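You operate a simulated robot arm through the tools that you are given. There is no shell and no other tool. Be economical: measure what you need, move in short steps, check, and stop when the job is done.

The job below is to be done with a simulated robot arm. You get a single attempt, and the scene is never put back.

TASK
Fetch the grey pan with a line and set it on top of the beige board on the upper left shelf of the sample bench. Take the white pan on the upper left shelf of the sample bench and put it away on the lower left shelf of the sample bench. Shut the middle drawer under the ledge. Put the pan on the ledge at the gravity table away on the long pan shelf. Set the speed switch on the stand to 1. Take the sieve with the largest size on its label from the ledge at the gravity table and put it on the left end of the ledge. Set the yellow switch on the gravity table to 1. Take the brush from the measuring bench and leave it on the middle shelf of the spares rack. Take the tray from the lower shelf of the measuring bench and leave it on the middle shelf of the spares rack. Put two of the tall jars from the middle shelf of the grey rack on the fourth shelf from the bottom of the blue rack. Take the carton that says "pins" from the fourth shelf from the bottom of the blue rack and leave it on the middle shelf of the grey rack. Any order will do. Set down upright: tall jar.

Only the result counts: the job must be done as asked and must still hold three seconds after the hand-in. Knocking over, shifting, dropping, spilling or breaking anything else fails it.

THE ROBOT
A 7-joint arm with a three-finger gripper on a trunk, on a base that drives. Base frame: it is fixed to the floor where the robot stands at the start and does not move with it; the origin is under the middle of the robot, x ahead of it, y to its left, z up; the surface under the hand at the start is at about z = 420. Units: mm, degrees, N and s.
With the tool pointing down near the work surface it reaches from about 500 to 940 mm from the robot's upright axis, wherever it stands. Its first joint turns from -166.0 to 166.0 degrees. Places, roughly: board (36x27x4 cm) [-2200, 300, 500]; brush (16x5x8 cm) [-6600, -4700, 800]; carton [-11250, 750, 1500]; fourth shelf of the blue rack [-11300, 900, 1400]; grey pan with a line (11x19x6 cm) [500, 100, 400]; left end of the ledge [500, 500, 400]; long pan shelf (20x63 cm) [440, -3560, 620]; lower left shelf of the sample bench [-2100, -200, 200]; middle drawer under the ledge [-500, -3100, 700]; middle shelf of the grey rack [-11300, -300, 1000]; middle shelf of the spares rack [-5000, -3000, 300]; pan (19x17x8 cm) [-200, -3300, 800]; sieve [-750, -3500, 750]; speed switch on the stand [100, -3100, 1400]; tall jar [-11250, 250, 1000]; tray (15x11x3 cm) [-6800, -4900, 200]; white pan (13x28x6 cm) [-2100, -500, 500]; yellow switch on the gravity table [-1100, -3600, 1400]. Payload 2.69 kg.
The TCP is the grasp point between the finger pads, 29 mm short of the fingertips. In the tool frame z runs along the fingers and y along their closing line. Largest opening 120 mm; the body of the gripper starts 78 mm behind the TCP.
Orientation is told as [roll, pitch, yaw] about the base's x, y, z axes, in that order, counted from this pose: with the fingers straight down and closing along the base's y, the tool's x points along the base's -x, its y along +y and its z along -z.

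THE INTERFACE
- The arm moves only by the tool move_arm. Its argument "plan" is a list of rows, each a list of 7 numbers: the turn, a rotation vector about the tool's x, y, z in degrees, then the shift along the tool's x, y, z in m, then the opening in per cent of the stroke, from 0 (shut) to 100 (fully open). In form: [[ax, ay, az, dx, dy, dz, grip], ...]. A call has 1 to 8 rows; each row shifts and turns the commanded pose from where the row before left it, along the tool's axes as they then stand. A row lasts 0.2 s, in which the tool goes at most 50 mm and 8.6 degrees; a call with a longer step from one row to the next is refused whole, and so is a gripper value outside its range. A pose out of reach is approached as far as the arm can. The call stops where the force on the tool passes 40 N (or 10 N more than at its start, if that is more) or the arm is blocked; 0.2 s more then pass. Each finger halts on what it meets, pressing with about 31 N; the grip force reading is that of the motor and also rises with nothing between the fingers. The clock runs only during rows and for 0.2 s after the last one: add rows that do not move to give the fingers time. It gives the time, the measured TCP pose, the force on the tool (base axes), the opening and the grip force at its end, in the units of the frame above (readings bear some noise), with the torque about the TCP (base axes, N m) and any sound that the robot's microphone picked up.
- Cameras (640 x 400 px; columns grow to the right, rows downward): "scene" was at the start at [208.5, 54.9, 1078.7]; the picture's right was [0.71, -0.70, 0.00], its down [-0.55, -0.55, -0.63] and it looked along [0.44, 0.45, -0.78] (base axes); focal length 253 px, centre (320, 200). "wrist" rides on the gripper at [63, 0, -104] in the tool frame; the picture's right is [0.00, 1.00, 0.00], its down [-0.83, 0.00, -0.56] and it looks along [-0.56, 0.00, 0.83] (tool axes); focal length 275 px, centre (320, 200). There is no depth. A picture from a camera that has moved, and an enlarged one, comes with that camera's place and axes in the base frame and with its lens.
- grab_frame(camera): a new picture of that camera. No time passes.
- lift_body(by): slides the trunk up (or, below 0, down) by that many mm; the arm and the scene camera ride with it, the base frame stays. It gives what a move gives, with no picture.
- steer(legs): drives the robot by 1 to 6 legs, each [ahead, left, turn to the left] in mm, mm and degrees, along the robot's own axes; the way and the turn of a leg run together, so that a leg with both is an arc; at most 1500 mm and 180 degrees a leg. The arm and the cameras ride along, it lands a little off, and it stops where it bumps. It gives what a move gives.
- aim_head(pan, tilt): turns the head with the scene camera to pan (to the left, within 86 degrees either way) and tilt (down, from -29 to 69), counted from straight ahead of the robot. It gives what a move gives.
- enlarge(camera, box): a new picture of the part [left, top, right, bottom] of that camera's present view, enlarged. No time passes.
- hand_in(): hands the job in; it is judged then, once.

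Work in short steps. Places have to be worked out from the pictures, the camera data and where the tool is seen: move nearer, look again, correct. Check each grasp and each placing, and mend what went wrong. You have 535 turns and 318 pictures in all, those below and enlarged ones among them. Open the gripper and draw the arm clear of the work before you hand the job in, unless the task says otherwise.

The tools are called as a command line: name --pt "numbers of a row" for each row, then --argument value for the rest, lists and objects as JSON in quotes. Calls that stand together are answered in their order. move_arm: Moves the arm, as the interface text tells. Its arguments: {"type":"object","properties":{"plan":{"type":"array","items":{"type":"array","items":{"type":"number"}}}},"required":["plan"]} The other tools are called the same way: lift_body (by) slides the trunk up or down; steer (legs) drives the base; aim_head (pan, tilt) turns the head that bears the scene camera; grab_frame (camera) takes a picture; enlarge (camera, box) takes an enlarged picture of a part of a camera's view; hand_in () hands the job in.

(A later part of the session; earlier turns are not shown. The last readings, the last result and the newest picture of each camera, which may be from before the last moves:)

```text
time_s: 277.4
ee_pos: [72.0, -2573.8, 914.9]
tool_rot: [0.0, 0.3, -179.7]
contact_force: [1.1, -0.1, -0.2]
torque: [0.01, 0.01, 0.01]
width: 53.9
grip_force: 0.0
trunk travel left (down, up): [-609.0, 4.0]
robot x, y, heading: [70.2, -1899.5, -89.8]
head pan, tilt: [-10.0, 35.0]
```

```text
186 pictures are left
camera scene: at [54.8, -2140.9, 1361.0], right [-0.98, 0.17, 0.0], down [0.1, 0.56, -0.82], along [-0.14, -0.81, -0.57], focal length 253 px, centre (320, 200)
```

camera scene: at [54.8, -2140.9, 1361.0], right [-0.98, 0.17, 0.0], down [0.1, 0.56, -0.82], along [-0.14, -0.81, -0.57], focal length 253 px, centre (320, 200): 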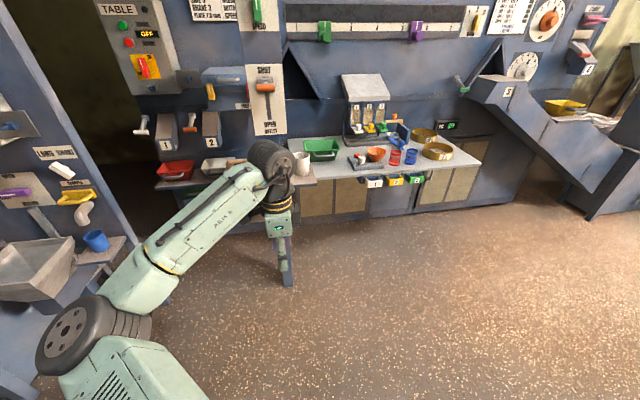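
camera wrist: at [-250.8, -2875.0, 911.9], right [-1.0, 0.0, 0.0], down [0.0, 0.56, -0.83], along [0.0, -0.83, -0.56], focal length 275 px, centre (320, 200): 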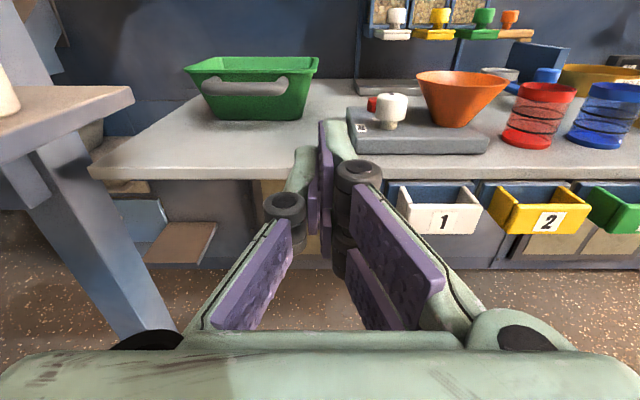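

Elbow goes left here, which would hit the stand at the pan. I'll return the hand to the right offset and turn the robot 30° left so the forearm clears the stand.

move_arm --pt "0 0 4 -0.045 0 0 45" --pt "0 0 4 -0.045 0 0 45" --pt "0 0 4 -0.045 0 0 45" --pt "0 0 4 -0.045 0 0 45" --pt "0 0 4 -0.045 0 0 45" --pt "0 0 5 -0.045 0 0 45" --pt "0 0 5 -0.045 0 0 45" --pt "0 0 0 0 0 0 45"

steer --legs '[[0, -288, 0], [0, 0, 30]]'

aim_head --pan -30 --tilt 35

grab_frame --camera "scene"

```text
time_s: 279.1
ee_pos: [-235.5, -2510.5, 913.7]
tool_rot: [-0.1, 0.3, 150.3]
contact_force: [0.5, -0.5, 1.2]
torque: [0.0, 0.01, 0.01]
width: 54.1
grip_force: 0.0
trunk travel left (down, up): [-609.0, 4.0]
robot x, y, heading: [70.6, -1898.7, -90.1]
head pan, tilt: [-10.0, 35.0]
```

```text
time_s: 283.5
ee_pos: [-176.8, -2583.2, 912.7]
tool_rot: [-0.1, 0.3, -179.3]
contact_force: [0.0, 0.0, -0.1]
torque: [0.01, 0.03, 0.02]
width: 53.8
grip_force: 0.0
trunk travel left (down, up): [-609.0, 4.0]
robot x, y, heading: [-221.0, -1900.0, -59.5]
head pan, tilt: [-10.0, 35.0]
```

```text
time_s: 284.4
ee_pos: [-177.2, -2581.6, 911.4]
tool_rot: [-0.1, 0.1, -179.2]
contact_force: [-0.3, 0.3, -0.4]
torque: [0.01, -0.02, -0.04]
width: 53.9
grip_force: 0.0
trunk travel left (down, up): [-609.0, 4.0]
robot x, y, heading: [-221.3, -1900.5, -59.4]
head pan, tilt: [-30.0, 35.0]
```

```text
185 pictures are left
camera scene: at [-142.5, -2121.2, 1361.1], right [-1.0, -0.01, 0.0], down [0.0, 0.57, -0.82], along [0.01, -0.82, -0.57], focal length 253 px, centre (320, 200)
```

scene: 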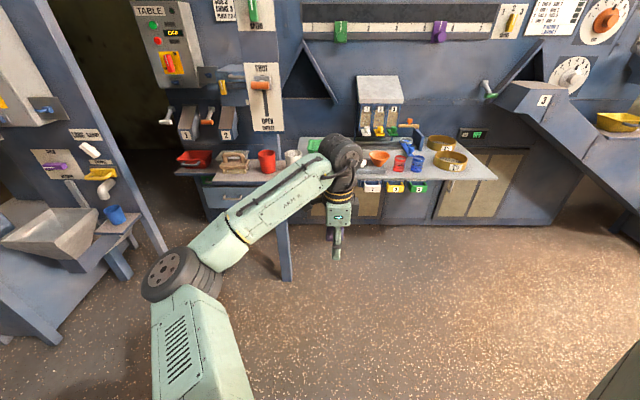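

The elbow is now low-left. With heading −30° this configuration clears the stand. Rotate tool +30° and turn the robot +30°, then move to a standoff by the pan.

move_arm --pt "0 0 7.5 0 0 0 45" --pt "0 0 7.5 0 0 0 45" --pt "0 0 7.5 0 0 0 45" --pt "0 0 7.5 0 0 0 45" --pt "0 0 0 0 0 0 45"

steer --legs '[[0, 0, 30], [31, -675, 0]]'

aim_head --pan -45 --tilt 35

grab_frame --camera "scene"

grab_frame --camera "wrist"

```text
time_s: 285.6
ee_pos: [-176.2, -2582.7, 911.8]
tool_rot: [-0.2, 0.0, 150.6]
contact_force: [-0.2, -0.2, 0.1]
torque: [-0.04, 0.0, 0.04]
width: 54.1
grip_force: 0.0
trunk travel left (down, up): [-609.0, 4.0]
robot x, y, heading: [-218.9, -1897.0, -59.8]
head pan, tilt: [-30.0, 35.0]
```

```text
time_s: 292.7
ee_pos: [-129.9, -3057.4, 911.7]
tool_rot: [-0.2, 0.0, -178.6]
contact_force: [-0.4, -0.3, 0.4]
torque: [0.0, 0.03, -0.07]
width: 53.9
grip_force: 0.1
trunk travel left (down, up): [-609.0, 4.0]
robot x, y, heading: [-518.3, -2497.3, -28.8]
head pan, tilt: [-30.0, 35.0]
```

```text
time_s: 293.5
ee_pos: [-129.3, -3059.5, 912.1]
tool_rot: [0.0, 0.0, -178.7]
contact_force: [0.3, 0.3, 0.6]
torque: [-0.03, -0.04, 0.0]
width: 54.0
grip_force: 0.0
trunk travel left (down, up): [-609.0, 4.0]
robot x, y, heading: [-516.8, -2497.7, -28.7]
head pan, tilt: [-45.0, 35.0]
```

```text
184 pictures are left
camera scene: at [-356.7, -2654.0, 1361.1], right [-0.96, -0.28, 0.0], down [-0.16, 0.55, -0.82], along [0.23, -0.79, -0.57], focal length 253 px, centre (320, 200)
```

scene: 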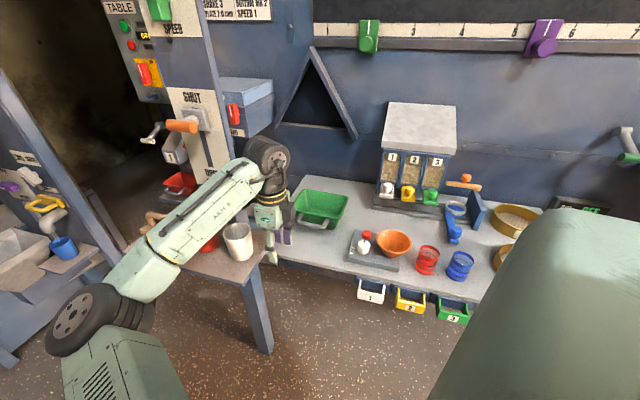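

```text
183 pictures are left
camera wrist: at [-67.5, -3056.7, 1016.1], right [0.03, -1.0, 0.0], down [-0.83, -0.03, 0.55], along [-0.55, -0.01, -0.83], focal length 275 px, centre (320, 200)
```

wrist: 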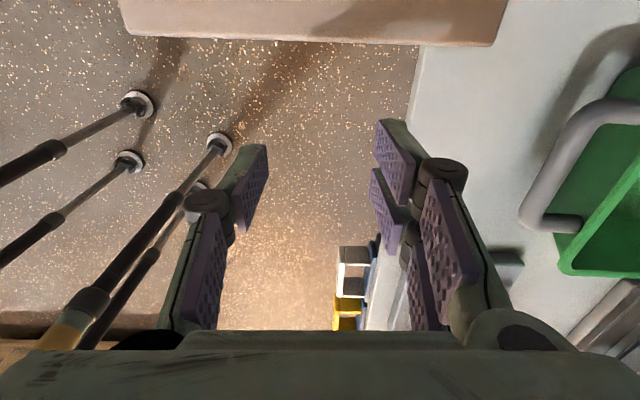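

Stand items reach z≈943, so I need the earlier high-elbow posture. Back away to free space, pitch the tool up to horizontal while extending, then pitch down again as before.

steer --legs '[[-242, 437, 0]]'

move_arm --pt "0 0 8 0 0 0 45" --pt "0 0 8 0 0 0 45" --pt "0 0 8 0 0 0 45" --pt "0 0 5 0 0 0 45" --pt "0 8 0 0.035 0 0 45" --pt "0 8 0 0.035 0 0 45" --pt "0 8 0 0.035 0 0 45" --pt "0 8 0 0.035 0 0 45"

move_arm --pt "0 8 0 0.025 0 0.01 45" --pt "0 8 0 0.025 0 0.01 45" --pt "0 8 0 0.02 0 0.02 45" --pt "0 8 0 0.01 0 0.03 45" --pt "0 8 0 0 0 0.03 45" --pt "0 8 0 0 0 0.03 45" --pt "0 8 0 0 0 0.03 45" --pt "0 0 0 0 0 0 45"

grab_frame --camera "scene"

```text
time_s: 297.4
ee_pos: [-129.3, -2561.9, 912.0]
tool_rot: [-0.1, 0.1, -179.1]
contact_force: [-0.6, -0.4, 0.3]
torque: [0.0, 0.05, 0.02]
width: 53.8
grip_force: 0.0
trunk travel left (down, up): [-609.0, 4.0]
robot x, y, heading: [-511.5, -1993.3, -29.0]
head pan, tilt: [-45.0, 35.0]
```

```text
time_s: 299.2
ee_pos: [-9.3, -2625.3, 941.3]
tool_rot: [-0.4, 32.1, 151.8]
contact_force: [0.3, 0.7, -0.3]
torque: [0.01, 0.02, 0.04]
width: 54.1
grip_force: 0.1
trunk travel left (down, up): [-609.0, 4.0]
robot x, y, heading: [-514.1, -1991.2, -29.3]
head pan, tilt: [-45.0, 35.0]
```

```text
time_s: 301.0
ee_pos: [160.9, -2718.0, 917.3]
tool_rot: [-8.1, 88.1, 144.0]
contact_force: [0.3, -0.3, 0.3]
torque: [-0.02, 0.03, 0.0]
width: 53.6
grip_force: 0.0
trunk travel left (down, up): [-609.0, 4.0]
robot x, y, heading: [-513.8, -1993.5, -29.3]
head pan, tilt: [-45.0, 35.0]
```

```text
182 pictures are left
camera scene: at [-353.6, -2154.4, 1361.1], right [-0.96, -0.27, 0.0], down [-0.15, 0.55, -0.82], along [0.22, -0.79, -0.57], focal length 253 px, centre (320, 200)
```

scene: 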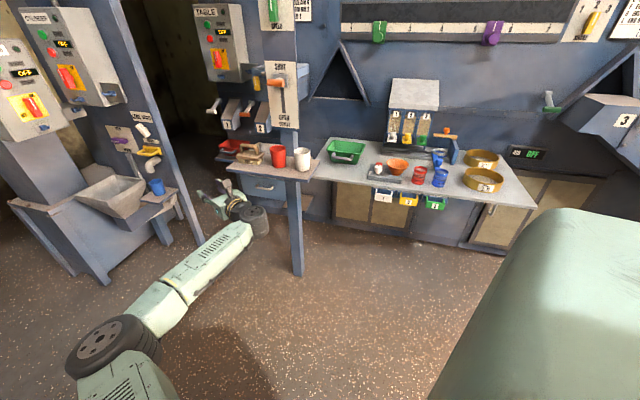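

Extend forward to near full stretch, then pull back, to reset the elbow.

move_arm --pt "0 0 0 0 0 0.04 45" --pt "0 0 0 0 0 0.04 45" --pt "0 0 0 0 0 0.04 45" --pt "0 0 0 0 0 0.03 45" --pt "0 0 0 0 0 -0.02 45" --pt "0 0 0 0 0 -0.04 45" --pt "0 0 0 0 0 -0.04 45" --pt "0 0 0 0 0 -0.04 45"

grab_frame --camera "scene"

```text
time_s: 302.8
ee_pos: [170.4, -2721.2, 921.5]
tool_rot: [-8.5, 88.1, 143.7]
contact_force: [-0.8, -0.3, -0.4]
torque: [-0.03, -0.02, -0.02]
width: 54.0
grip_force: 0.1
trunk travel left (down, up): [-609.0, 4.0]
robot x, y, heading: [-511.9, -1994.2, -29.2]
head pan, tilt: [-45.0, 35.0]
```

```text
181 pictures are left
camera scene: at [-353.7, -2154.4, 1361.1], right [-0.96, -0.27, 0.0], down [-0.15, 0.55, -0.82], along [0.22, -0.79, -0.57], focal length 253 px, centre (320, 200)
```

scene: 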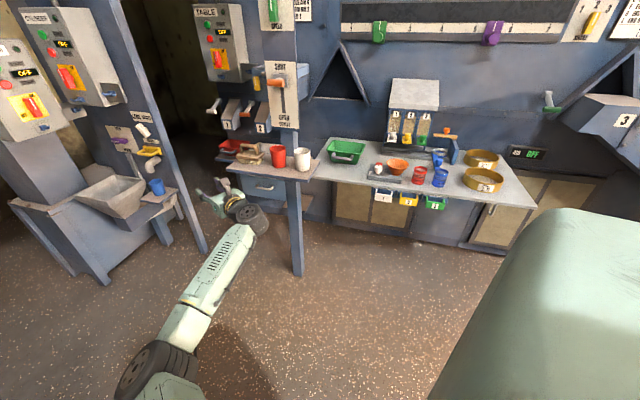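

Elbow recovered. Pull back 100, then pitch down about the wrist and raise.

move_arm --pt "0 0 0 0 0 -0.04 45" --pt "0 0 0 0 0 -0.04 45" --pt "0 -8 0 -0.03 0 0 45" --pt "0 -8 0 -0.03 0 0 45" --pt "0 -8 0 -0.03 0 0 45" --pt "0 -8 0 -0.03 0 0 45" --pt "0 -8 0 -0.03 0 0 45" --pt "0 -8 0 -0.03 0 0 45"

move_arm --pt "0 -8 0 -0.03 0 0 45" --pt "0 -8 0 -0.03 0 0 45" --pt "0 -8 0 -0.02 0 -0.02 45" --pt "0 -8 0 -0.01 0 -0.035 45" --pt "0 -8 0 0 0 -0.04 45" --pt "0 0 0 0 0 -0.045 45" --pt "0 0 0 0 0 -0.045 45" --pt "0 0 0 0 0 -0.045 45"

grab_frame --camera "scene"

```text
time_s: 304.6
ee_pos: [42.9, -2652.2, 759.9]
tool_rot: [-0.4, 39.9, 151.8]
contact_force: [0.1, 0.6, 0.4]
torque: [0.01, 0.0, -0.02]
width: 54.0
grip_force: 0.0
trunk travel left (down, up): [-609.0, 4.0]
robot x, y, heading: [-508.5, -1992.3, -29.4]
head pan, tilt: [-45.0, 35.0]
```

```text
time_s: 306.4
ee_pos: [-44.9, -2606.8, 940.0]
tool_rot: [-0.4, 0.0, 152.0]
contact_force: [0.2, 0.6, 0.2]
torque: [-0.03, -0.04, 0.02]
width: 54.2
grip_force: 0.0
trunk travel left (down, up): [-609.0, 4.0]
robot x, y, heading: [-514.3, -1997.4, -29.2]
head pan, tilt: [-45.0, 35.0]
```

```text
180 pictures are left
camera scene: at [-353.9, -2154.2, 1361.1], right [-0.96, -0.27, 0.0], down [-0.15, 0.55, -0.82], along [0.22, -0.79, -0.57], focal length 253 px, centre (320, 200)
```

scene: 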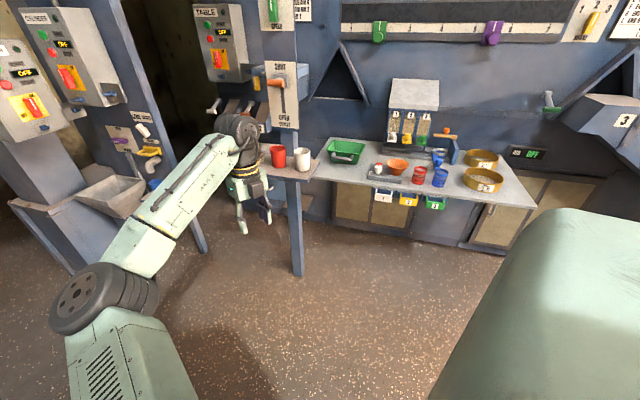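

Elbow is high and behind now. Rotate tool to close along y and move to a standoff.

move_arm --pt "0 0 -7 0 0 0 45" --pt "0 0 -7 0 0 0 45" --pt "0 0 -7 0 0 0 45" --pt "0 0 -7 0 0 0 45" --pt "0 0 0 0 0 0 45"

steer --legs '[[106, -455, 0]]'

grab_frame --camera "scene"

grab_frame --camera "wrist"

```text
time_s: 307.6
ee_pos: [-44.9, -2606.6, 940.8]
tool_rot: [-0.2, 0.1, -180.0]
contact_force: [0.0, 1.0, 0.1]
torque: [-0.04, -0.01, 0.02]
width: 53.8
grip_force: 0.1
trunk travel left (down, up): [-609.0, 4.0]
robot x, y, heading: [-513.8, -1992.2, -29.4]
head pan, tilt: [-45.0, 35.0]
```

```text
time_s: 311.7
ee_pos: [-182.2, -3059.0, 939.4]
tool_rot: [-0.3, 0.1, 179.6]
contact_force: [0.5, -0.6, -0.2]
torque: [0.0, -0.01, 0.01]
width: 54.0
grip_force: 0.2
trunk travel left (down, up): [-609.0, 4.0]
robot x, y, heading: [-647.6, -2441.2, -29.6]
head pan, tilt: [-45.0, 35.0]
```

```text
179 pictures are left
camera scene: at [-487.5, -2606.9, 1361.0], right [-0.96, -0.26, 0.0], down [-0.15, 0.55, -0.82], along [0.22, -0.79, -0.57], focal length 253 px, centre (320, 200)
```

scene: 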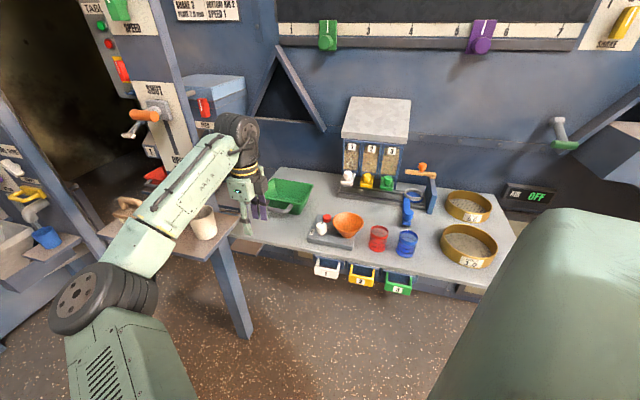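

```text
178 pictures are left
camera wrist: at [-119.9, -3060.3, 1043.9], right [0.0, -1.0, 0.0], down [-0.83, 0.0, 0.55], along [-0.55, 0.01, -0.83], focal length 275 px, centre (320, 200)
```

wrist: 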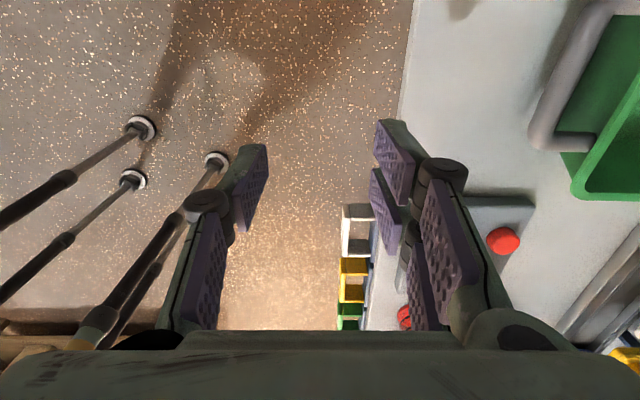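

Bar at y≈−3237. Shift over it (−y 178, +x 17).

steer --legs '[[103, -146, 0]]'

grab_frame --camera "wrist"

```text
time_s: 313.5
ee_pos: [-165.2, -3239.0, 939.6]
tool_rot: [-0.3, 0.1, 179.4]
contact_force: [0.7, -1.2, -0.5]
torque: [0.01, 0.0, -0.01]
width: 54.0
grip_force: 0.1
trunk travel left (down, up): [-609.0, 4.0]
robot x, y, heading: [-630.8, -2625.7, -29.8]
head pan, tilt: [-45.0, 35.0]
```

```text
177 pictures are left
camera wrist: at [-103.5, -3239.4, 1043.7], right [-0.01, -1.0, 0.0], down [-0.83, 0.0, 0.55], along [-0.55, 0.01, -0.83], focal length 275 px, centre (320, 200)
```

wrist: 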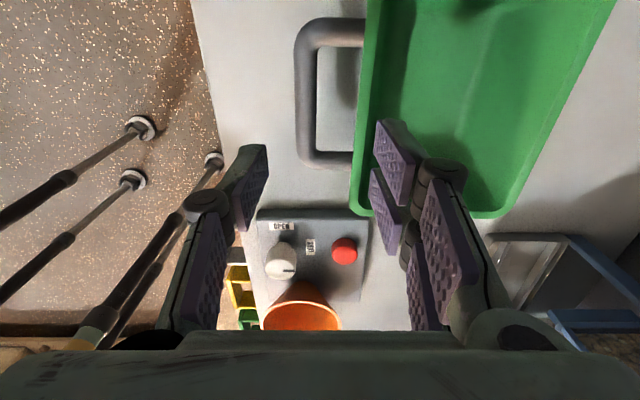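

Bar center y≈−3230. Narrow to 40 mm, shift +9 in y, and descend to TCP z≈828.

move_arm --pt "0 0 0 0.006 -0.009 0 34" --pt "0 0 0 0 0 0.035 34" --pt "0 0 0 0 0 0.035 34" --pt "0 0 0 0 0 0 34"

grab_frame --camera "wrist"

```text
time_s: 314.5
ee_pos: [-159.6, -3231.6, 869.3]
tool_rot: [-0.2, 0.0, 179.5]
contact_force: [0.2, -0.7, -0.4]
torque: [-0.03, 0.01, 0.02]
width: 40.7
grip_force: 0.0
trunk travel left (down, up): [-609.0, 4.0]
robot x, y, heading: [-627.6, -2619.3, -30.0]
head pan, tilt: [-45.0, 35.0]
```

```text
176 pictures are left
camera wrist: at [-97.6, -3230.2, 973.7], right [-0.01, -1.0, 0.0], down [-0.83, 0.0, 0.55], along [-0.55, 0.01, -0.83], focal length 275 px, centre (320, 200)
```

wrist: 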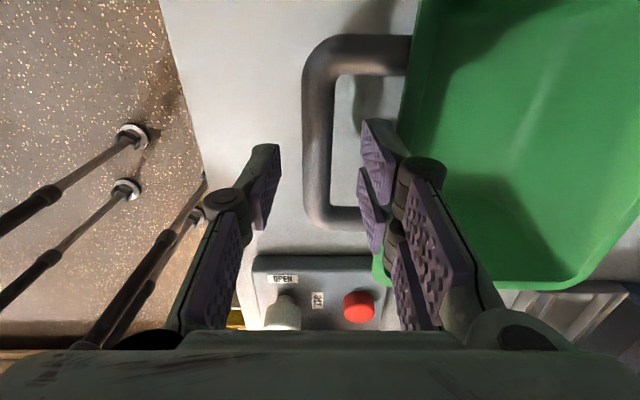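

Centered. Descend 42 and close.

move_arm --pt "0 0 0 0 0 0.022 34" --pt "0 0 0 0 0 0.02 34" --pt "0 0 0 0 0 0 15" --pt "0 0 0 0 0 0 0" --pt "0 0 0 0 0 0 0"

grab_frame --camera "wrist"

```text
time_s: 315.7
ee_pos: [-159.8, -3228.6, 827.0]
tool_rot: [-0.2, 0.0, 179.4]
contact_force: [0.6, -0.8, -0.7]
torque: [0.03, 0.03, 0.02]
width: 13.9
grip_force: 25.5
trunk travel left (down, up): [-609.0, 4.0]
robot x, y, heading: [-626.3, -2622.0, -29.8]
head pan, tilt: [-45.0, 35.0]
```

```text
175 pictures are left
camera wrist: at [-96.2, -3228.5, 930.4], right [-0.01, -1.0, 0.0], down [-0.83, 0.0, 0.55], along [-0.55, 0.01, -0.83], focal length 275 px, centre (320, 200)
```

wrist: 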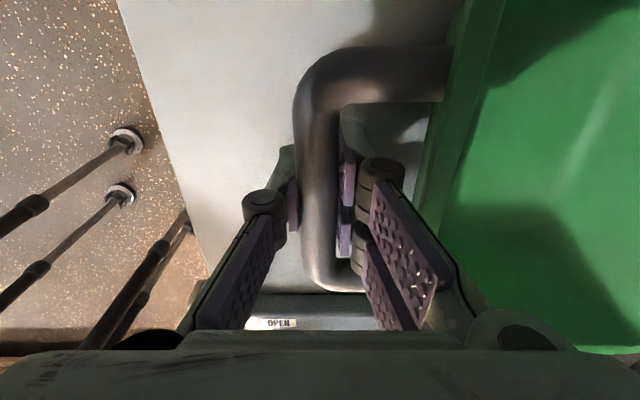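

Gripped (14 mm bar). Lift slowly.

move_arm --pt "0 0 0 0 0 0 0" --pt "0 0 0 0 0 -0.01 0" --pt "0 0 0 0 0 -0.015 0" --pt "0 0 0 0 0 -0.02 0" --pt "0 0 0 0 0 -0.025 0" --pt "0 0 0 0 0 0 0"

grab_frame --camera "wrist"

grab_frame --camera "scene"

```text
time_s: 317.1
ee_pos: [-158.6, -3231.4, 898.1]
tool_rot: [-0.2, 0.2, 179.3]
contact_force: [0.3, -0.6, -1.6]
torque: [0.08, 0.01, -0.02]
width: 17.9
grip_force: 31.5
trunk travel left (down, up): [-609.0, 4.0]
robot x, y, heading: [-628.9, -2625.8, -30.2]
head pan, tilt: [-45.0, 35.0]
```

```text
174 pictures are left
camera wrist: at [-96.9, -3230.0, 1002.8], right [-0.01, -1.0, 0.0], down [-0.83, 0.0, 0.55], along [-0.55, 0.01, -0.83], focal length 275 px, centre (320, 200)
```

wrist: 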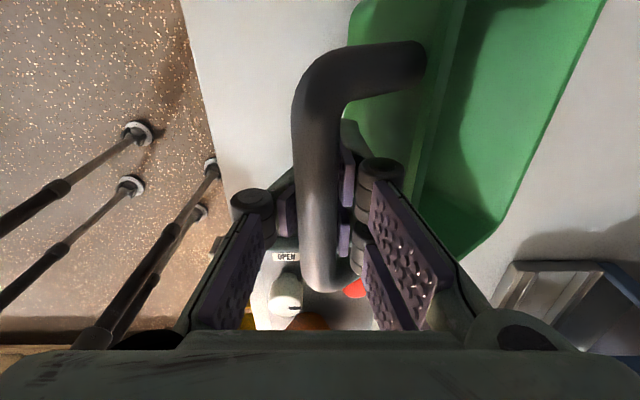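

```text
173 pictures are left
camera scene: at [-470.0, -2785.0, 1361.0], right [-0.97, -0.26, 0.0], down [-0.15, 0.55, -0.82], along [0.21, -0.79, -0.57], focal length 253 px, centre (320, 200)
```

scene: 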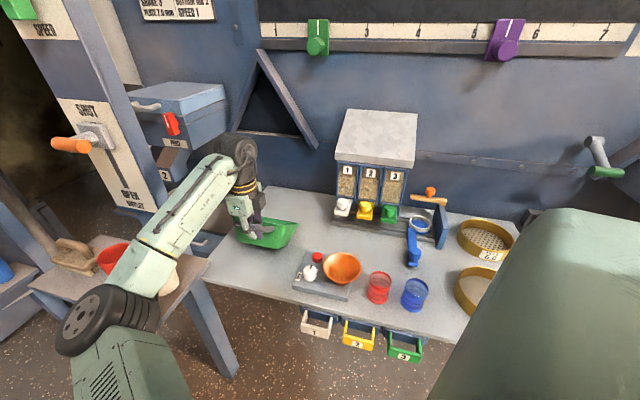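

The pan sagged since the bar was gripped at a pad edge. Set it back, regrip a little deeper.

move_arm --pt "0 0 0 0 0 0.025 0" --pt "0 0 0 0 0 0.02 0" --pt "0 0 0 0 0 0.015 0" --pt "0 0 0 0 0 0.008 0" --pt "0 0 0 0 0 0 0"

grab_frame --camera "wrist"

```text
time_s: 318.3
ee_pos: [-159.6, -3229.6, 831.8]
tool_rot: [-0.1, 0.1, 179.4]
contact_force: [1.1, -0.2, -0.8]
torque: [-0.09, -0.16, 0.08]
width: 15.7
grip_force: 30.8
trunk travel left (down, up): [-609.0, 4.0]
robot x, y, heading: [-624.8, -2624.5, -29.9]
head pan, tilt: [-45.0, 35.0]
```

```text
172 pictures are left
camera wrist: at [-96.8, -3229.1, 935.1], right [-0.01, -1.0, 0.0], down [-0.83, 0.0, 0.55], along [-0.55, 0.01, -0.83], focal length 275 px, centre (320, 200)
```

wrist: 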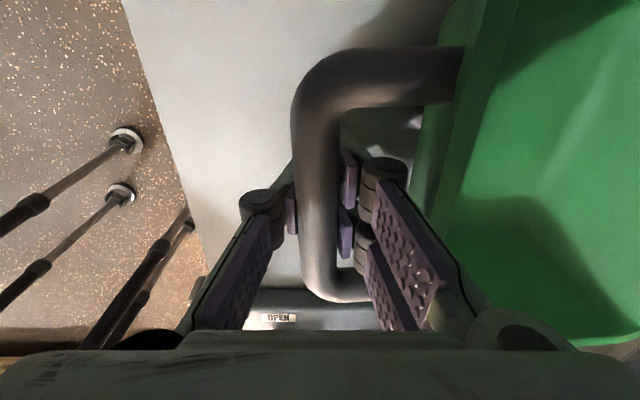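

Bar is ~17 mm above the TCP; open, raise 16 mm, and regrip.

move_arm --pt "0 0 0 0 0 0 20" --pt "0 0 0 0 0 0 30" --pt "0 0 0 0 0 -0.016 30" --pt "0 0 0 0 0 0 15" --pt "0 0 0 0 0 0 0" --pt "0 0 0 0 0 0 0" --pt "0 0 0 0 0 0 0"

grab_frame --camera "wrist"

```text
time_s: 319.9
ee_pos: [-158.3, -3229.2, 847.6]
tool_rot: [-0.2, 0.2, 179.3]
contact_force: [-0.7, -0.2, -0.2]
torque: [0.02, 0.06, 0.03]
width: 14.4
grip_force: 31.3
trunk travel left (down, up): [-609.0, 4.0]
robot x, y, heading: [-631.2, -2623.3, -29.8]
head pan, tilt: [-45.0, 35.0]
```

```text
171 pictures are left
camera wrist: at [-96.8, -3229.7, 950.6], right [-0.01, -1.0, 0.0], down [-0.83, 0.0, 0.55], along [-0.55, 0.01, -0.83], focal length 275 px, centre (320, 200)
```

wrist: 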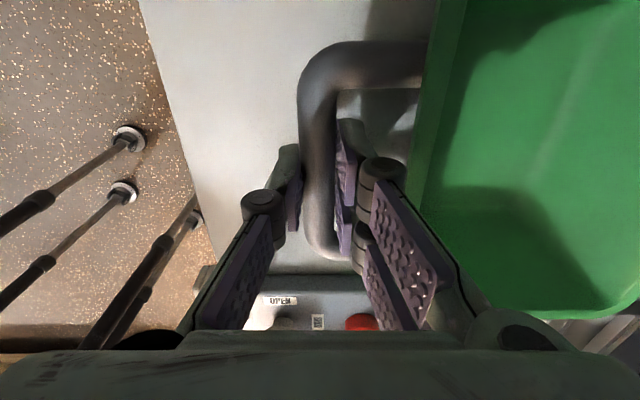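

move_arm --pt "0 0 0 0 0 -0.008 0" --pt "0 0 0 0 0 -0.012 0" --pt "0 0 0 0 0 -0.015 0" --pt "0 0 0 0 0 -0.02 0" --pt "0 0 0 0 0 0 0"

grab_frame --camera "wrist"

enlarge --camera "scene" --box '[180, 150, 340, 260]'

```text
time_s: 321.1
ee_pos: [-160.3, -3232.0, 900.7]
tool_rot: [-0.2, 0.1, 179.4]
contact_force: [0.1, 0.7, -2.3]
torque: [0.19, -0.01, 0.02]
width: 14.7
grip_force: 31.2
trunk travel left (down, up): [-609.0, 4.0]
robot x, y, heading: [-629.9, -2624.2, -29.6]
head pan, tilt: [-45.0, 35.0]
```

```text
170 pictures are left
camera wrist: at [-97.2, -3231.5, 1005.2], right [-0.01, -1.0, 0.0], down [-0.83, 0.0, 0.55], along [-0.55, 0.01, -0.83], focal length 275 px, centre (320, 200)
```

wrist: 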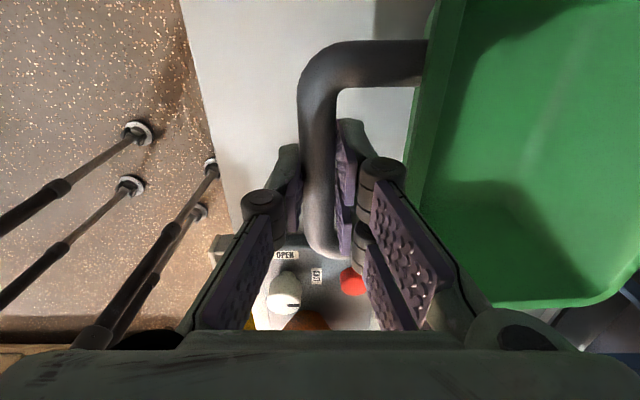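

```text
3.64 times, centred on (260, 205) of scene
camera zoom: at [-469.9, -2785.1, 1361.0], right [-0.97, -0.26, 0.0], down [-0.15, 0.55, -0.82], along [0.21, -0.79, -0.57], focal length 920 px, centre (538, 182)
```

zoom: 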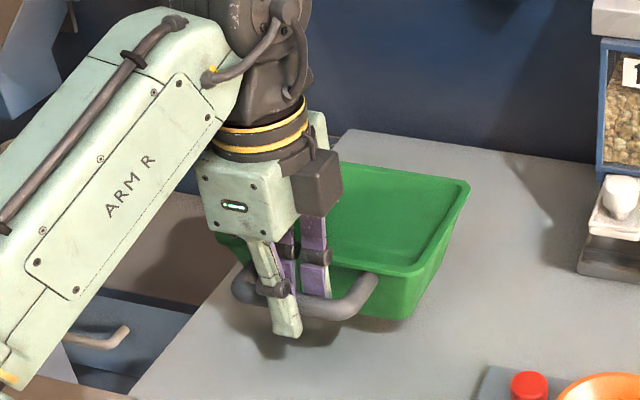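

Held level. But the slot is only reachable horizontally beneath the stand shelf, so I need a horizontal-tool grasp of the bar. Put the pan back down.

move_arm --pt "0 0 0 0 0 0.02 0" --pt "0 0 0 0 0 0.02 0" --pt "0 0 0 0 0 0.01 0" --pt "0 0 0 0 0 0.003 0" --pt "0 0 0 0 0 0 20" --pt "0 0 0 0 0 0 34" --pt "0 0 0 0 0 -0.035 34" --pt "0 0 0 0 0 -0.045 34"

move_arm --pt "0 0 0 0 0 -0.03 34" --pt "0 0 0 0 0 0 34"

grab_frame --camera "wrist"

```text
time_s: 322.9
ee_pos: [-159.0, -3230.5, 929.4]
tool_rot: [-0.3, 0.1, 179.4]
contact_force: [-0.3, -0.1, 0.1]
torque: [0.0, -0.03, 0.01]
width: 40.7
grip_force: 0.1
trunk travel left (down, up): [-609.0, 4.0]
robot x, y, heading: [-626.9, -2623.5, -30.1]
head pan, tilt: [-45.0, 35.0]
```

```text
time_s: 323.5
ee_pos: [-160.2, -3230.0, 957.5]
tool_rot: [-0.2, 0.1, 179.4]
contact_force: [0.6, 0.0, 0.1]
torque: [-0.01, 0.01, 0.02]
width: 40.7
grip_force: 0.0
trunk travel left (down, up): [-609.0, 4.0]
robot x, y, heading: [-626.4, -2620.5, -29.8]
head pan, tilt: [-45.0, 35.0]
```

```text
168 pictures are left
camera wrist: at [-98.2, -3229.5, 1061.2], right [-0.01, -1.0, 0.0], down [-0.83, 0.0, 0.55], along [-0.55, 0.01, -0.83], focal length 275 px, centre (320, 200)
```

wrist: 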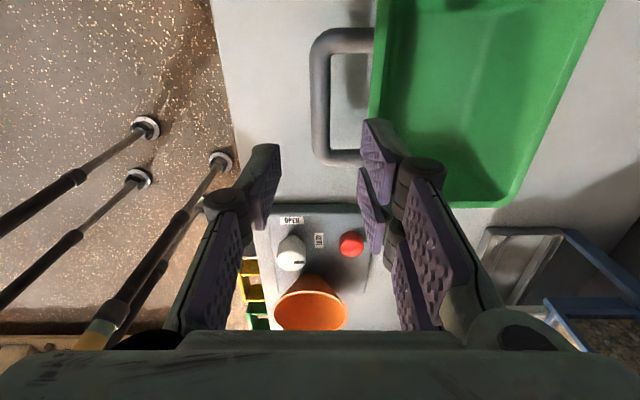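

Pan is back. While the tool is vertical, fetch the 6.0 sieve, estimated center (−814, −3451). Back out, shift over and approach.

steer --legs '[[-199, 347, 0], [-568, -325, 0], [200, -350, 0]]'

grab_frame --camera "wrist"

grab_frame --camera "scene"

```text
time_s: 332.8
ee_pos: [-803.5, -3220.4, 957.4]
tool_rot: [-0.2, 0.1, 179.5]
contact_force: [-0.8, 0.5, 1.0]
torque: [0.01, -0.01, 0.01]
width: 40.9
grip_force: 0.0
trunk travel left (down, up): [-609.0, 4.0]
robot x, y, heading: [-1271.3, -2617.4, -29.6]
head pan, tilt: [-45.0, 35.0]
```

```text
167 pictures are left
camera wrist: at [-740.3, -3220.8, 1061.0], right [0.0, -1.0, 0.0], down [-0.83, 0.0, 0.55], along [-0.55, 0.01, -0.83], focal length 275 px, centre (320, 200)
```

wrist: 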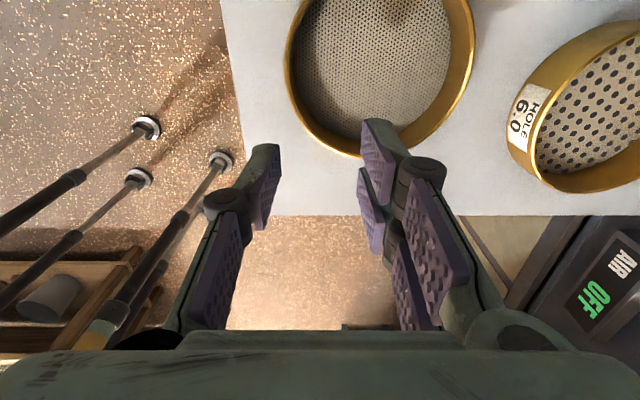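

```text
166 pictures are left
camera scene: at [-1113.0, -2777.0, 1361.0], right [-0.96, -0.26, 0.0], down [-0.15, 0.55, -0.82], along [0.22, -0.79, -0.57], focal length 253 px, centre (320, 200)
```

scene: 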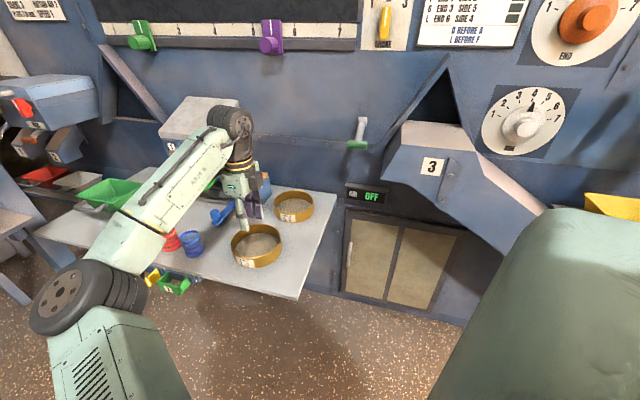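

6.0 sieve front rim at y≈−3412, x≈−806. Move over it.

steer --legs '[[91, -167, 0]]'

grab_frame --camera "wrist"

```text
time_s: 334.8
ee_pos: [-808.3, -3413.6, 957.2]
tool_rot: [-0.3, 0.1, 179.6]
contact_force: [-0.1, 0.0, -0.1]
torque: [0.0, -0.01, -0.01]
width: 41.0
grip_force: 0.1
trunk travel left (down, up): [-609.0, 4.0]
robot x, y, heading: [-1276.3, -2809.7, -29.6]
head pan, tilt: [-45.0, 35.0]
```

```text
165 pictures are left
camera wrist: at [-746.6, -3413.2, 1060.9], right [0.0, -1.0, 0.0], down [-0.83, 0.0, 0.55], along [-0.55, 0.01, -0.83], focal length 275 px, centre (320, 200)
```

wrist: 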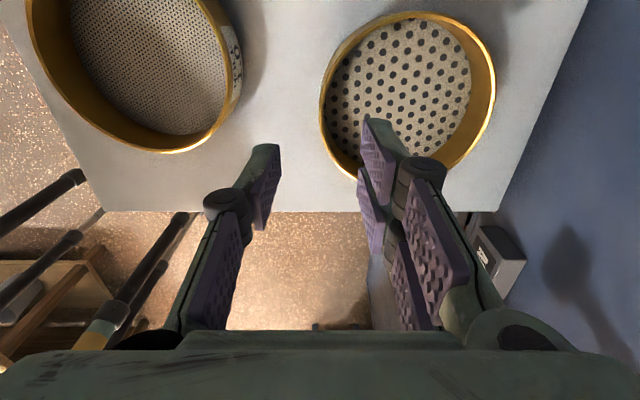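

Well aligned. Lower 70 and check the rim height.

move_arm --pt "0 0 0 0 0.003 0.035 30" --pt "0 0 0 0 0 0.035 30" --pt "0 0 0 0 0 0 30"

grab_frame --camera "wrist"

```text
time_s: 335.6
ee_pos: [-808.5, -3416.4, 887.0]
tool_rot: [-0.2, 0.1, 179.4]
contact_force: [0.2, -0.4, -0.4]
torque: [0.01, 0.0, -0.04]
width: 36.2
grip_force: 0.0
trunk travel left (down, up): [-609.0, 4.0]
robot x, y, heading: [-1279.4, -2809.0, -29.7]
head pan, tilt: [-45.0, 35.0]
```

```text
164 pictures are left
camera wrist: at [-746.5, -3416.1, 990.4], right [0.0, -1.0, 0.0], down [-0.83, 0.0, 0.55], along [-0.55, 0.01, -0.83], focal length 275 px, centre (320, 200)
```

wrist: 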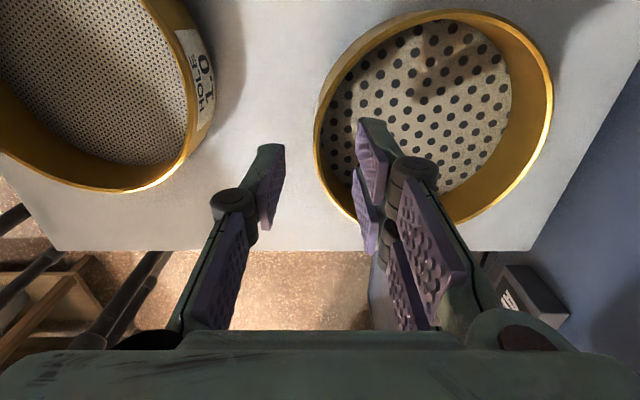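

Rim ≈ 825. Lower 48 and close on the wall.

move_arm --pt "0 0 0 0 0 0.025 30" --pt "0 0 0 0 0 0.023 30" --pt "0 0 0 0 0 0 15" --pt "0 0 0 0 0 0 0" --pt "0 0 0 0 0 0 0" --pt "0 0 0 0 0 0 0"

grab_frame --camera "wrist"

```text
time_s: 337.0
ee_pos: [-809.3, -3417.8, 839.9]
tool_rot: [-0.3, 0.2, 179.6]
contact_force: [-0.2, 0.1, -0.7]
torque: [0.01, -0.05, 0.03]
width: 8.6
grip_force: 31.1
trunk travel left (down, up): [-609.0, 4.0]
robot x, y, heading: [-1279.4, -2808.2, -29.8]
head pan, tilt: [-45.0, 35.0]
```

```text
163 pictures are left
camera wrist: at [-746.3, -3416.3, 942.7], right [0.0, -1.0, 0.0], down [-0.83, 0.0, 0.55], along [-0.55, 0.01, -0.83], focal length 275 px, centre (320, 200)
```

wrist: 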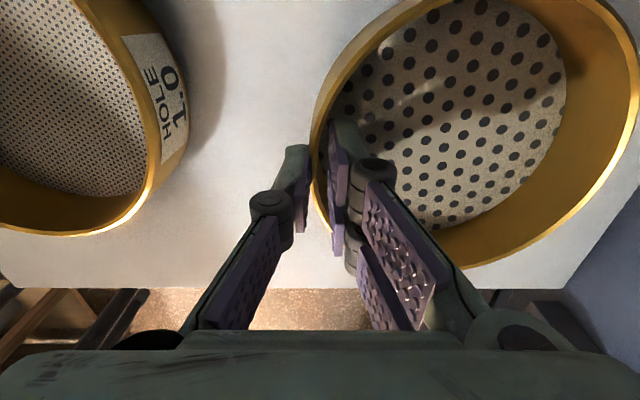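

Gripped at 8.6 mm, 31 N. Lift slowly.

move_arm --pt "0 0 0 0 0 -0.01 0" --pt "0 0 0 0 0 -0.02 0" --pt "0 0 0 0 0 -0.03 0" --pt "0 0 0 0 0 -0.03 0" --pt "0 0 0 0 0 -0.03 0" --pt "0 0 0 0 0 0 0"

grab_frame --camera "wrist"

```text
time_s: 338.4
ee_pos: [-808.0, -3416.6, 960.4]
tool_rot: [-0.3, 0.1, 179.6]
contact_force: [0.0, -0.3, -3.5]
torque: [0.17, 0.0, 0.03]
width: 8.4
grip_force: 31.1
trunk travel left (down, up): [-609.0, 4.0]
robot x, y, heading: [-1281.3, -2809.1, -29.6]
head pan, tilt: [-45.0, 35.0]
```

```text
162 pictures are left
camera wrist: at [-745.7, -3416.8, 1063.8], right [0.0, -1.0, 0.0], down [-0.83, 0.0, 0.55], along [-0.55, 0.01, -0.83], focal length 275 px, centre (320, 200)
```

wrist: 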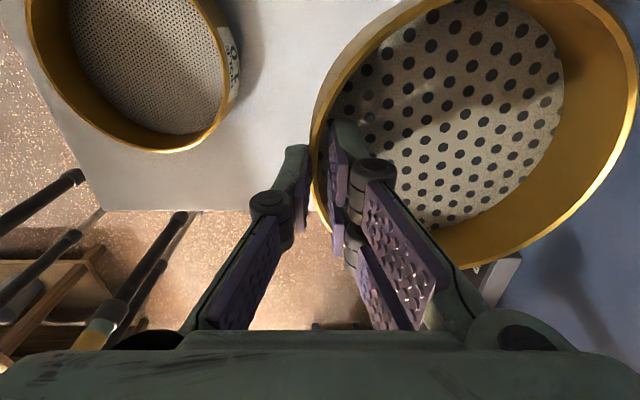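

Sieve held. Back out, rotate the tool −61°, turn to heading 0 and strafe back toward the start ledge.

steer --legs '[[-248, 434, 0]]'

move_arm --pt "0 0 -8 0 0 0 0" --pt "0 0 -8 0 0 0 0" --pt "0 0 -8 0 0 0 0" --pt "0 0 -8 0 0 0 0" --pt "0 0 -8 0 0 0 0" --pt "0 0 -8 0 0 0 0" --pt "0 0 -8 0 0 0 0" --pt "0 0 -5 0 0 0 0"

steer --legs '[[0, 0, 30], [0, 1500, 0], [0, 1500, 0], [400, 0, 0]]'

aim_head --pan 0 --tilt 40

grab_frame --camera "scene"

```text
time_s: 342.3
ee_pos: [-804.2, -2918.1, 959.6]
tool_rot: [-0.2, 0.1, 179.5]
contact_force: [-0.1, -1.1, -2.3]
torque: [0.16, -0.02, -0.01]
width: 8.4
grip_force: 30.5
trunk travel left (down, up): [-609.0, 4.0]
robot x, y, heading: [-1274.8, -2307.2, -29.7]
head pan, tilt: [-45.0, 35.0]
```

```text
time_s: 344.1
ee_pos: [-803.5, -2916.2, 961.4]
tool_rot: [0.0, 0.3, -119.2]
contact_force: [-0.2, 0.1, -2.3]
torque: [0.08, 0.17, -0.01]
width: 8.4
grip_force: 31.2
trunk travel left (down, up): [-609.0, 4.0]
robot x, y, heading: [-1273.1, -2309.9, -29.6]
head pan, tilt: [-45.0, 35.0]
```

```text
time_s: 370.6
ee_pos: [-141.1, 339.2, 960.7]
tool_rot: [0.0, 0.3, -90.8]
contact_force: [-0.1, -0.4, -3.1]
torque: [0.02, 0.16, 0.0]
width: 7.6
grip_force: 31.3
trunk travel left (down, up): [-609.0, 4.0]
robot x, y, heading: [-846.0, 646.7, -1.1]
head pan, tilt: [-45.0, 35.0]
```

```text
time_s: 371.7
ee_pos: [-141.8, 338.6, 960.3]
tool_rot: [0.0, 0.3, -90.8]
contact_force: [-0.2, 0.0, -2.0]
torque: [0.01, 0.17, -0.02]
width: 8.0
grip_force: 31.1
trunk travel left (down, up): [-609.0, 4.0]
robot x, y, heading: [-847.1, 648.7, -0.9]
head pan, tilt: [0.0, 40.0]
```

```text
161 pictures are left
camera scene: at [-605.5, 644.4, 1353.5], right [-0.02, -1.0, 0.0], down [-0.64, 0.01, -0.77], along [0.77, -0.01, -0.64], focal length 253 px, centre (320, 200)
```

scene: 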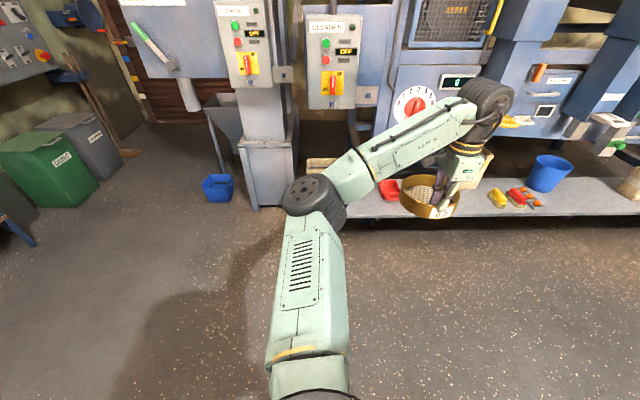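

Go left 80 and ahead 420, then look.

steer --legs '[[0, 85, 0.9], [420, 0, 0]]'

grab_frame --camera "wrist"

grab_frame --camera "scene"

```text
time_s: 375.2
ee_pos: [284.0, 437.5, 959.6]
tool_rot: [0.0, 0.3, -89.7]
contact_force: [0.6, -0.2, -2.4]
torque: [-0.01, 0.13, -0.04]
width: 7.7
grip_force: 31.1
trunk travel left (down, up): [-609.0, 4.0]
robot x, y, heading: [-424.0, 735.5, 0.0]
head pan, tilt: [0.0, 40.0]
```

```text
160 pictures are left
camera wrist: at [283.9, 500.5, 1063.9], right [1.0, 0.01, 0.0], down [0.01, -0.83, 0.55], along [0.01, -0.55, -0.83], focal length 275 px, centre (320, 200)
```

wrist: 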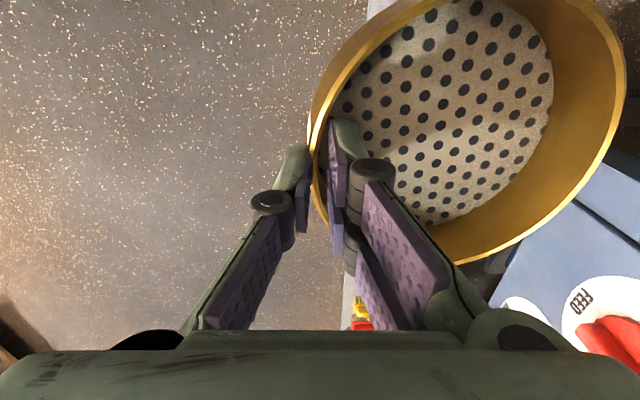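

```text
159 pictures are left
camera scene: at [-184.2, 734.2, 1353.3], right [0.0, -1.0, 0.0], down [-0.64, 0.0, -0.77], along [0.77, 0.0, -0.64], focal length 253 px, centre (320, 200)
```

scene: 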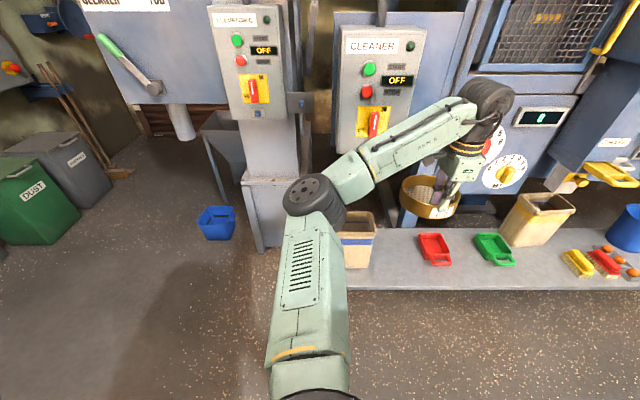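

Bin's right face is at y≈505. Position TCP at (425, 403) and lower with the trunk.

steer --legs '[[141, -34, 0]]'

lift_body --by -380

grab_frame --camera "scene"

grab_frame --camera "wrist"

```text
time_s: 376.6
ee_pos: [425.4, 403.8, 959.8]
tool_rot: [-0.1, 0.3, -89.7]
contact_force: [0.2, 0.0, -2.7]
torque: [-0.01, 0.17, 0.01]
width: 7.8
grip_force: 30.7
trunk travel left (down, up): [-609.0, 4.0]
robot x, y, heading: [-282.9, 697.4, 0.1]
head pan, tilt: [0.0, 40.0]
```

```text
time_s: 380.3
ee_pos: [426.3, 403.7, 580.4]
tool_rot: [0.0, 0.3, -89.6]
contact_force: [0.6, -0.2, -0.9]
torque: [0.01, 0.16, -0.01]
width: 7.6
grip_force: 31.3
trunk travel left (down, up): [-229.0, 384.0]
robot x, y, heading: [-284.3, 698.6, 0.2]
head pan, tilt: [0.0, 40.0]
```

```text
158 pictures are left
camera scene: at [-43.8, 700.4, 973.5], right [0.0, -1.0, 0.0], down [-0.64, 0.0, -0.77], along [0.77, 0.0, -0.64], focal length 253 px, centre (320, 200)
```

scene: 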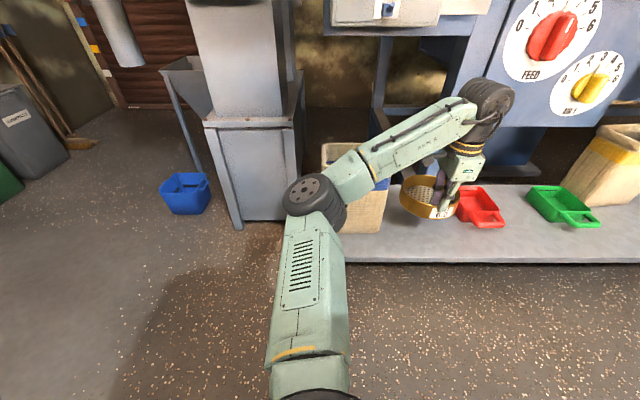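

```text
157 pictures are left
camera wrist: at [424.7, 467.3, 684.2], right [1.0, 0.01, 0.0], down [0.01, -0.83, 0.55], along [0.01, -0.55, -0.83], focal length 275 px, centre (320, 200)
```

wrist: 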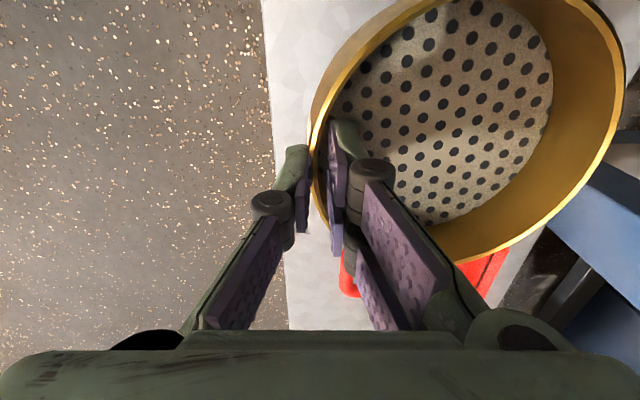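

lift_body --by -85

lift_body --by -6

lift_body --by -4

```text
time_s: 381.5
ee_pos: [426.0, 404.0, 495.0]
tool_rot: [0.0, 0.3, -89.5]
contact_force: [-0.3, 0.8, -2.0]
torque: [0.0, 0.19, -0.03]
width: 7.7
grip_force: 30.7
trunk travel left (down, up): [-144.0, 469.0]
robot x, y, heading: [-288.0, 697.0, -0.0]
head pan, tilt: [0.0, 40.0]
```

```text
time_s: 382.0
ee_pos: [425.3, 402.1, 490.1]
tool_rot: [0.0, 0.3, -89.6]
contact_force: [-0.1, -0.4, -2.4]
torque: [0.03, 0.15, -0.02]
width: 7.8
grip_force: 31.2
trunk travel left (down, up): [-138.0, 475.0]
robot x, y, heading: [-281.6, 697.2, 0.2]
head pan, tilt: [0.0, 40.0]
```

```text
time_s: 382.6
ee_pos: [426.5, 404.2, 485.1]
tool_rot: [0.0, 0.3, -89.6]
contact_force: [-0.6, -0.1, -1.0]
torque: [-0.01, 0.08, -0.02]
width: 7.5
grip_force: 31.3
trunk travel left (down, up): [-134.0, 479.0]
robot x, y, heading: [-284.8, 696.7, -0.0]
head pan, tilt: [0.0, 40.0]
```

lift_body --by -4

move_arm --pt "0 0 0 0 0 0 15" --pt "0 0 0 0 0 0 25" --pt "0 0 0 0 0 0 25" --pt "0 0 0 0 0 -0.03 25" --pt "0 0 0 0 0 -0.04 25" --pt "0 0 0 0 0 -0.04 25"

grab_frame --camera "wrist"

```text
time_s: 383.1
ee_pos: [425.0, 403.6, 481.6]
tool_rot: [-0.1, 0.3, -89.6]
contact_force: [-0.5, -0.6, -1.6]
torque: [-0.07, -0.01, -0.01]
width: 7.7
grip_force: 30.9
trunk travel left (down, up): [-130.0, 483.0]
robot x, y, heading: [-281.8, 696.8, 0.1]
head pan, tilt: [0.0, 40.0]
```

```text
time_s: 384.5
ee_pos: [427.1, 403.1, 591.7]
tool_rot: [0.0, 0.3, -89.6]
contact_force: [-0.3, 0.2, -0.1]
torque: [0.02, 0.04, 0.01]
width: 30.0
grip_force: 0.0
trunk travel left (down, up): [-130.0, 483.0]
robot x, y, heading: [-283.5, 695.7, 0.1]
head pan, tilt: [0.0, 40.0]
```

```text
156 pictures are left
camera wrist: at [425.2, 466.7, 696.4], right [1.0, 0.01, 0.0], down [0.01, -0.83, 0.55], along [0.01, -0.55, -0.83], focal length 275 px, centre (320, 200)
```

wrist: 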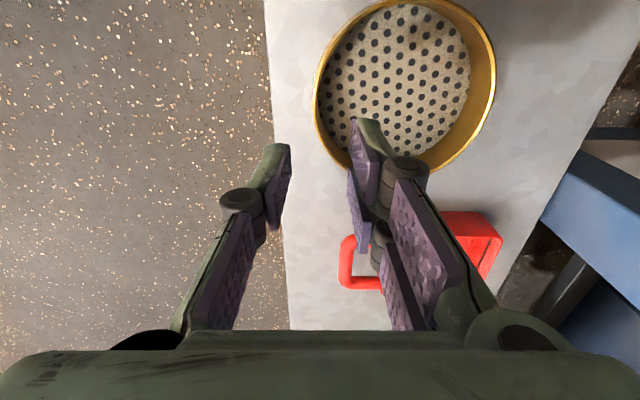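

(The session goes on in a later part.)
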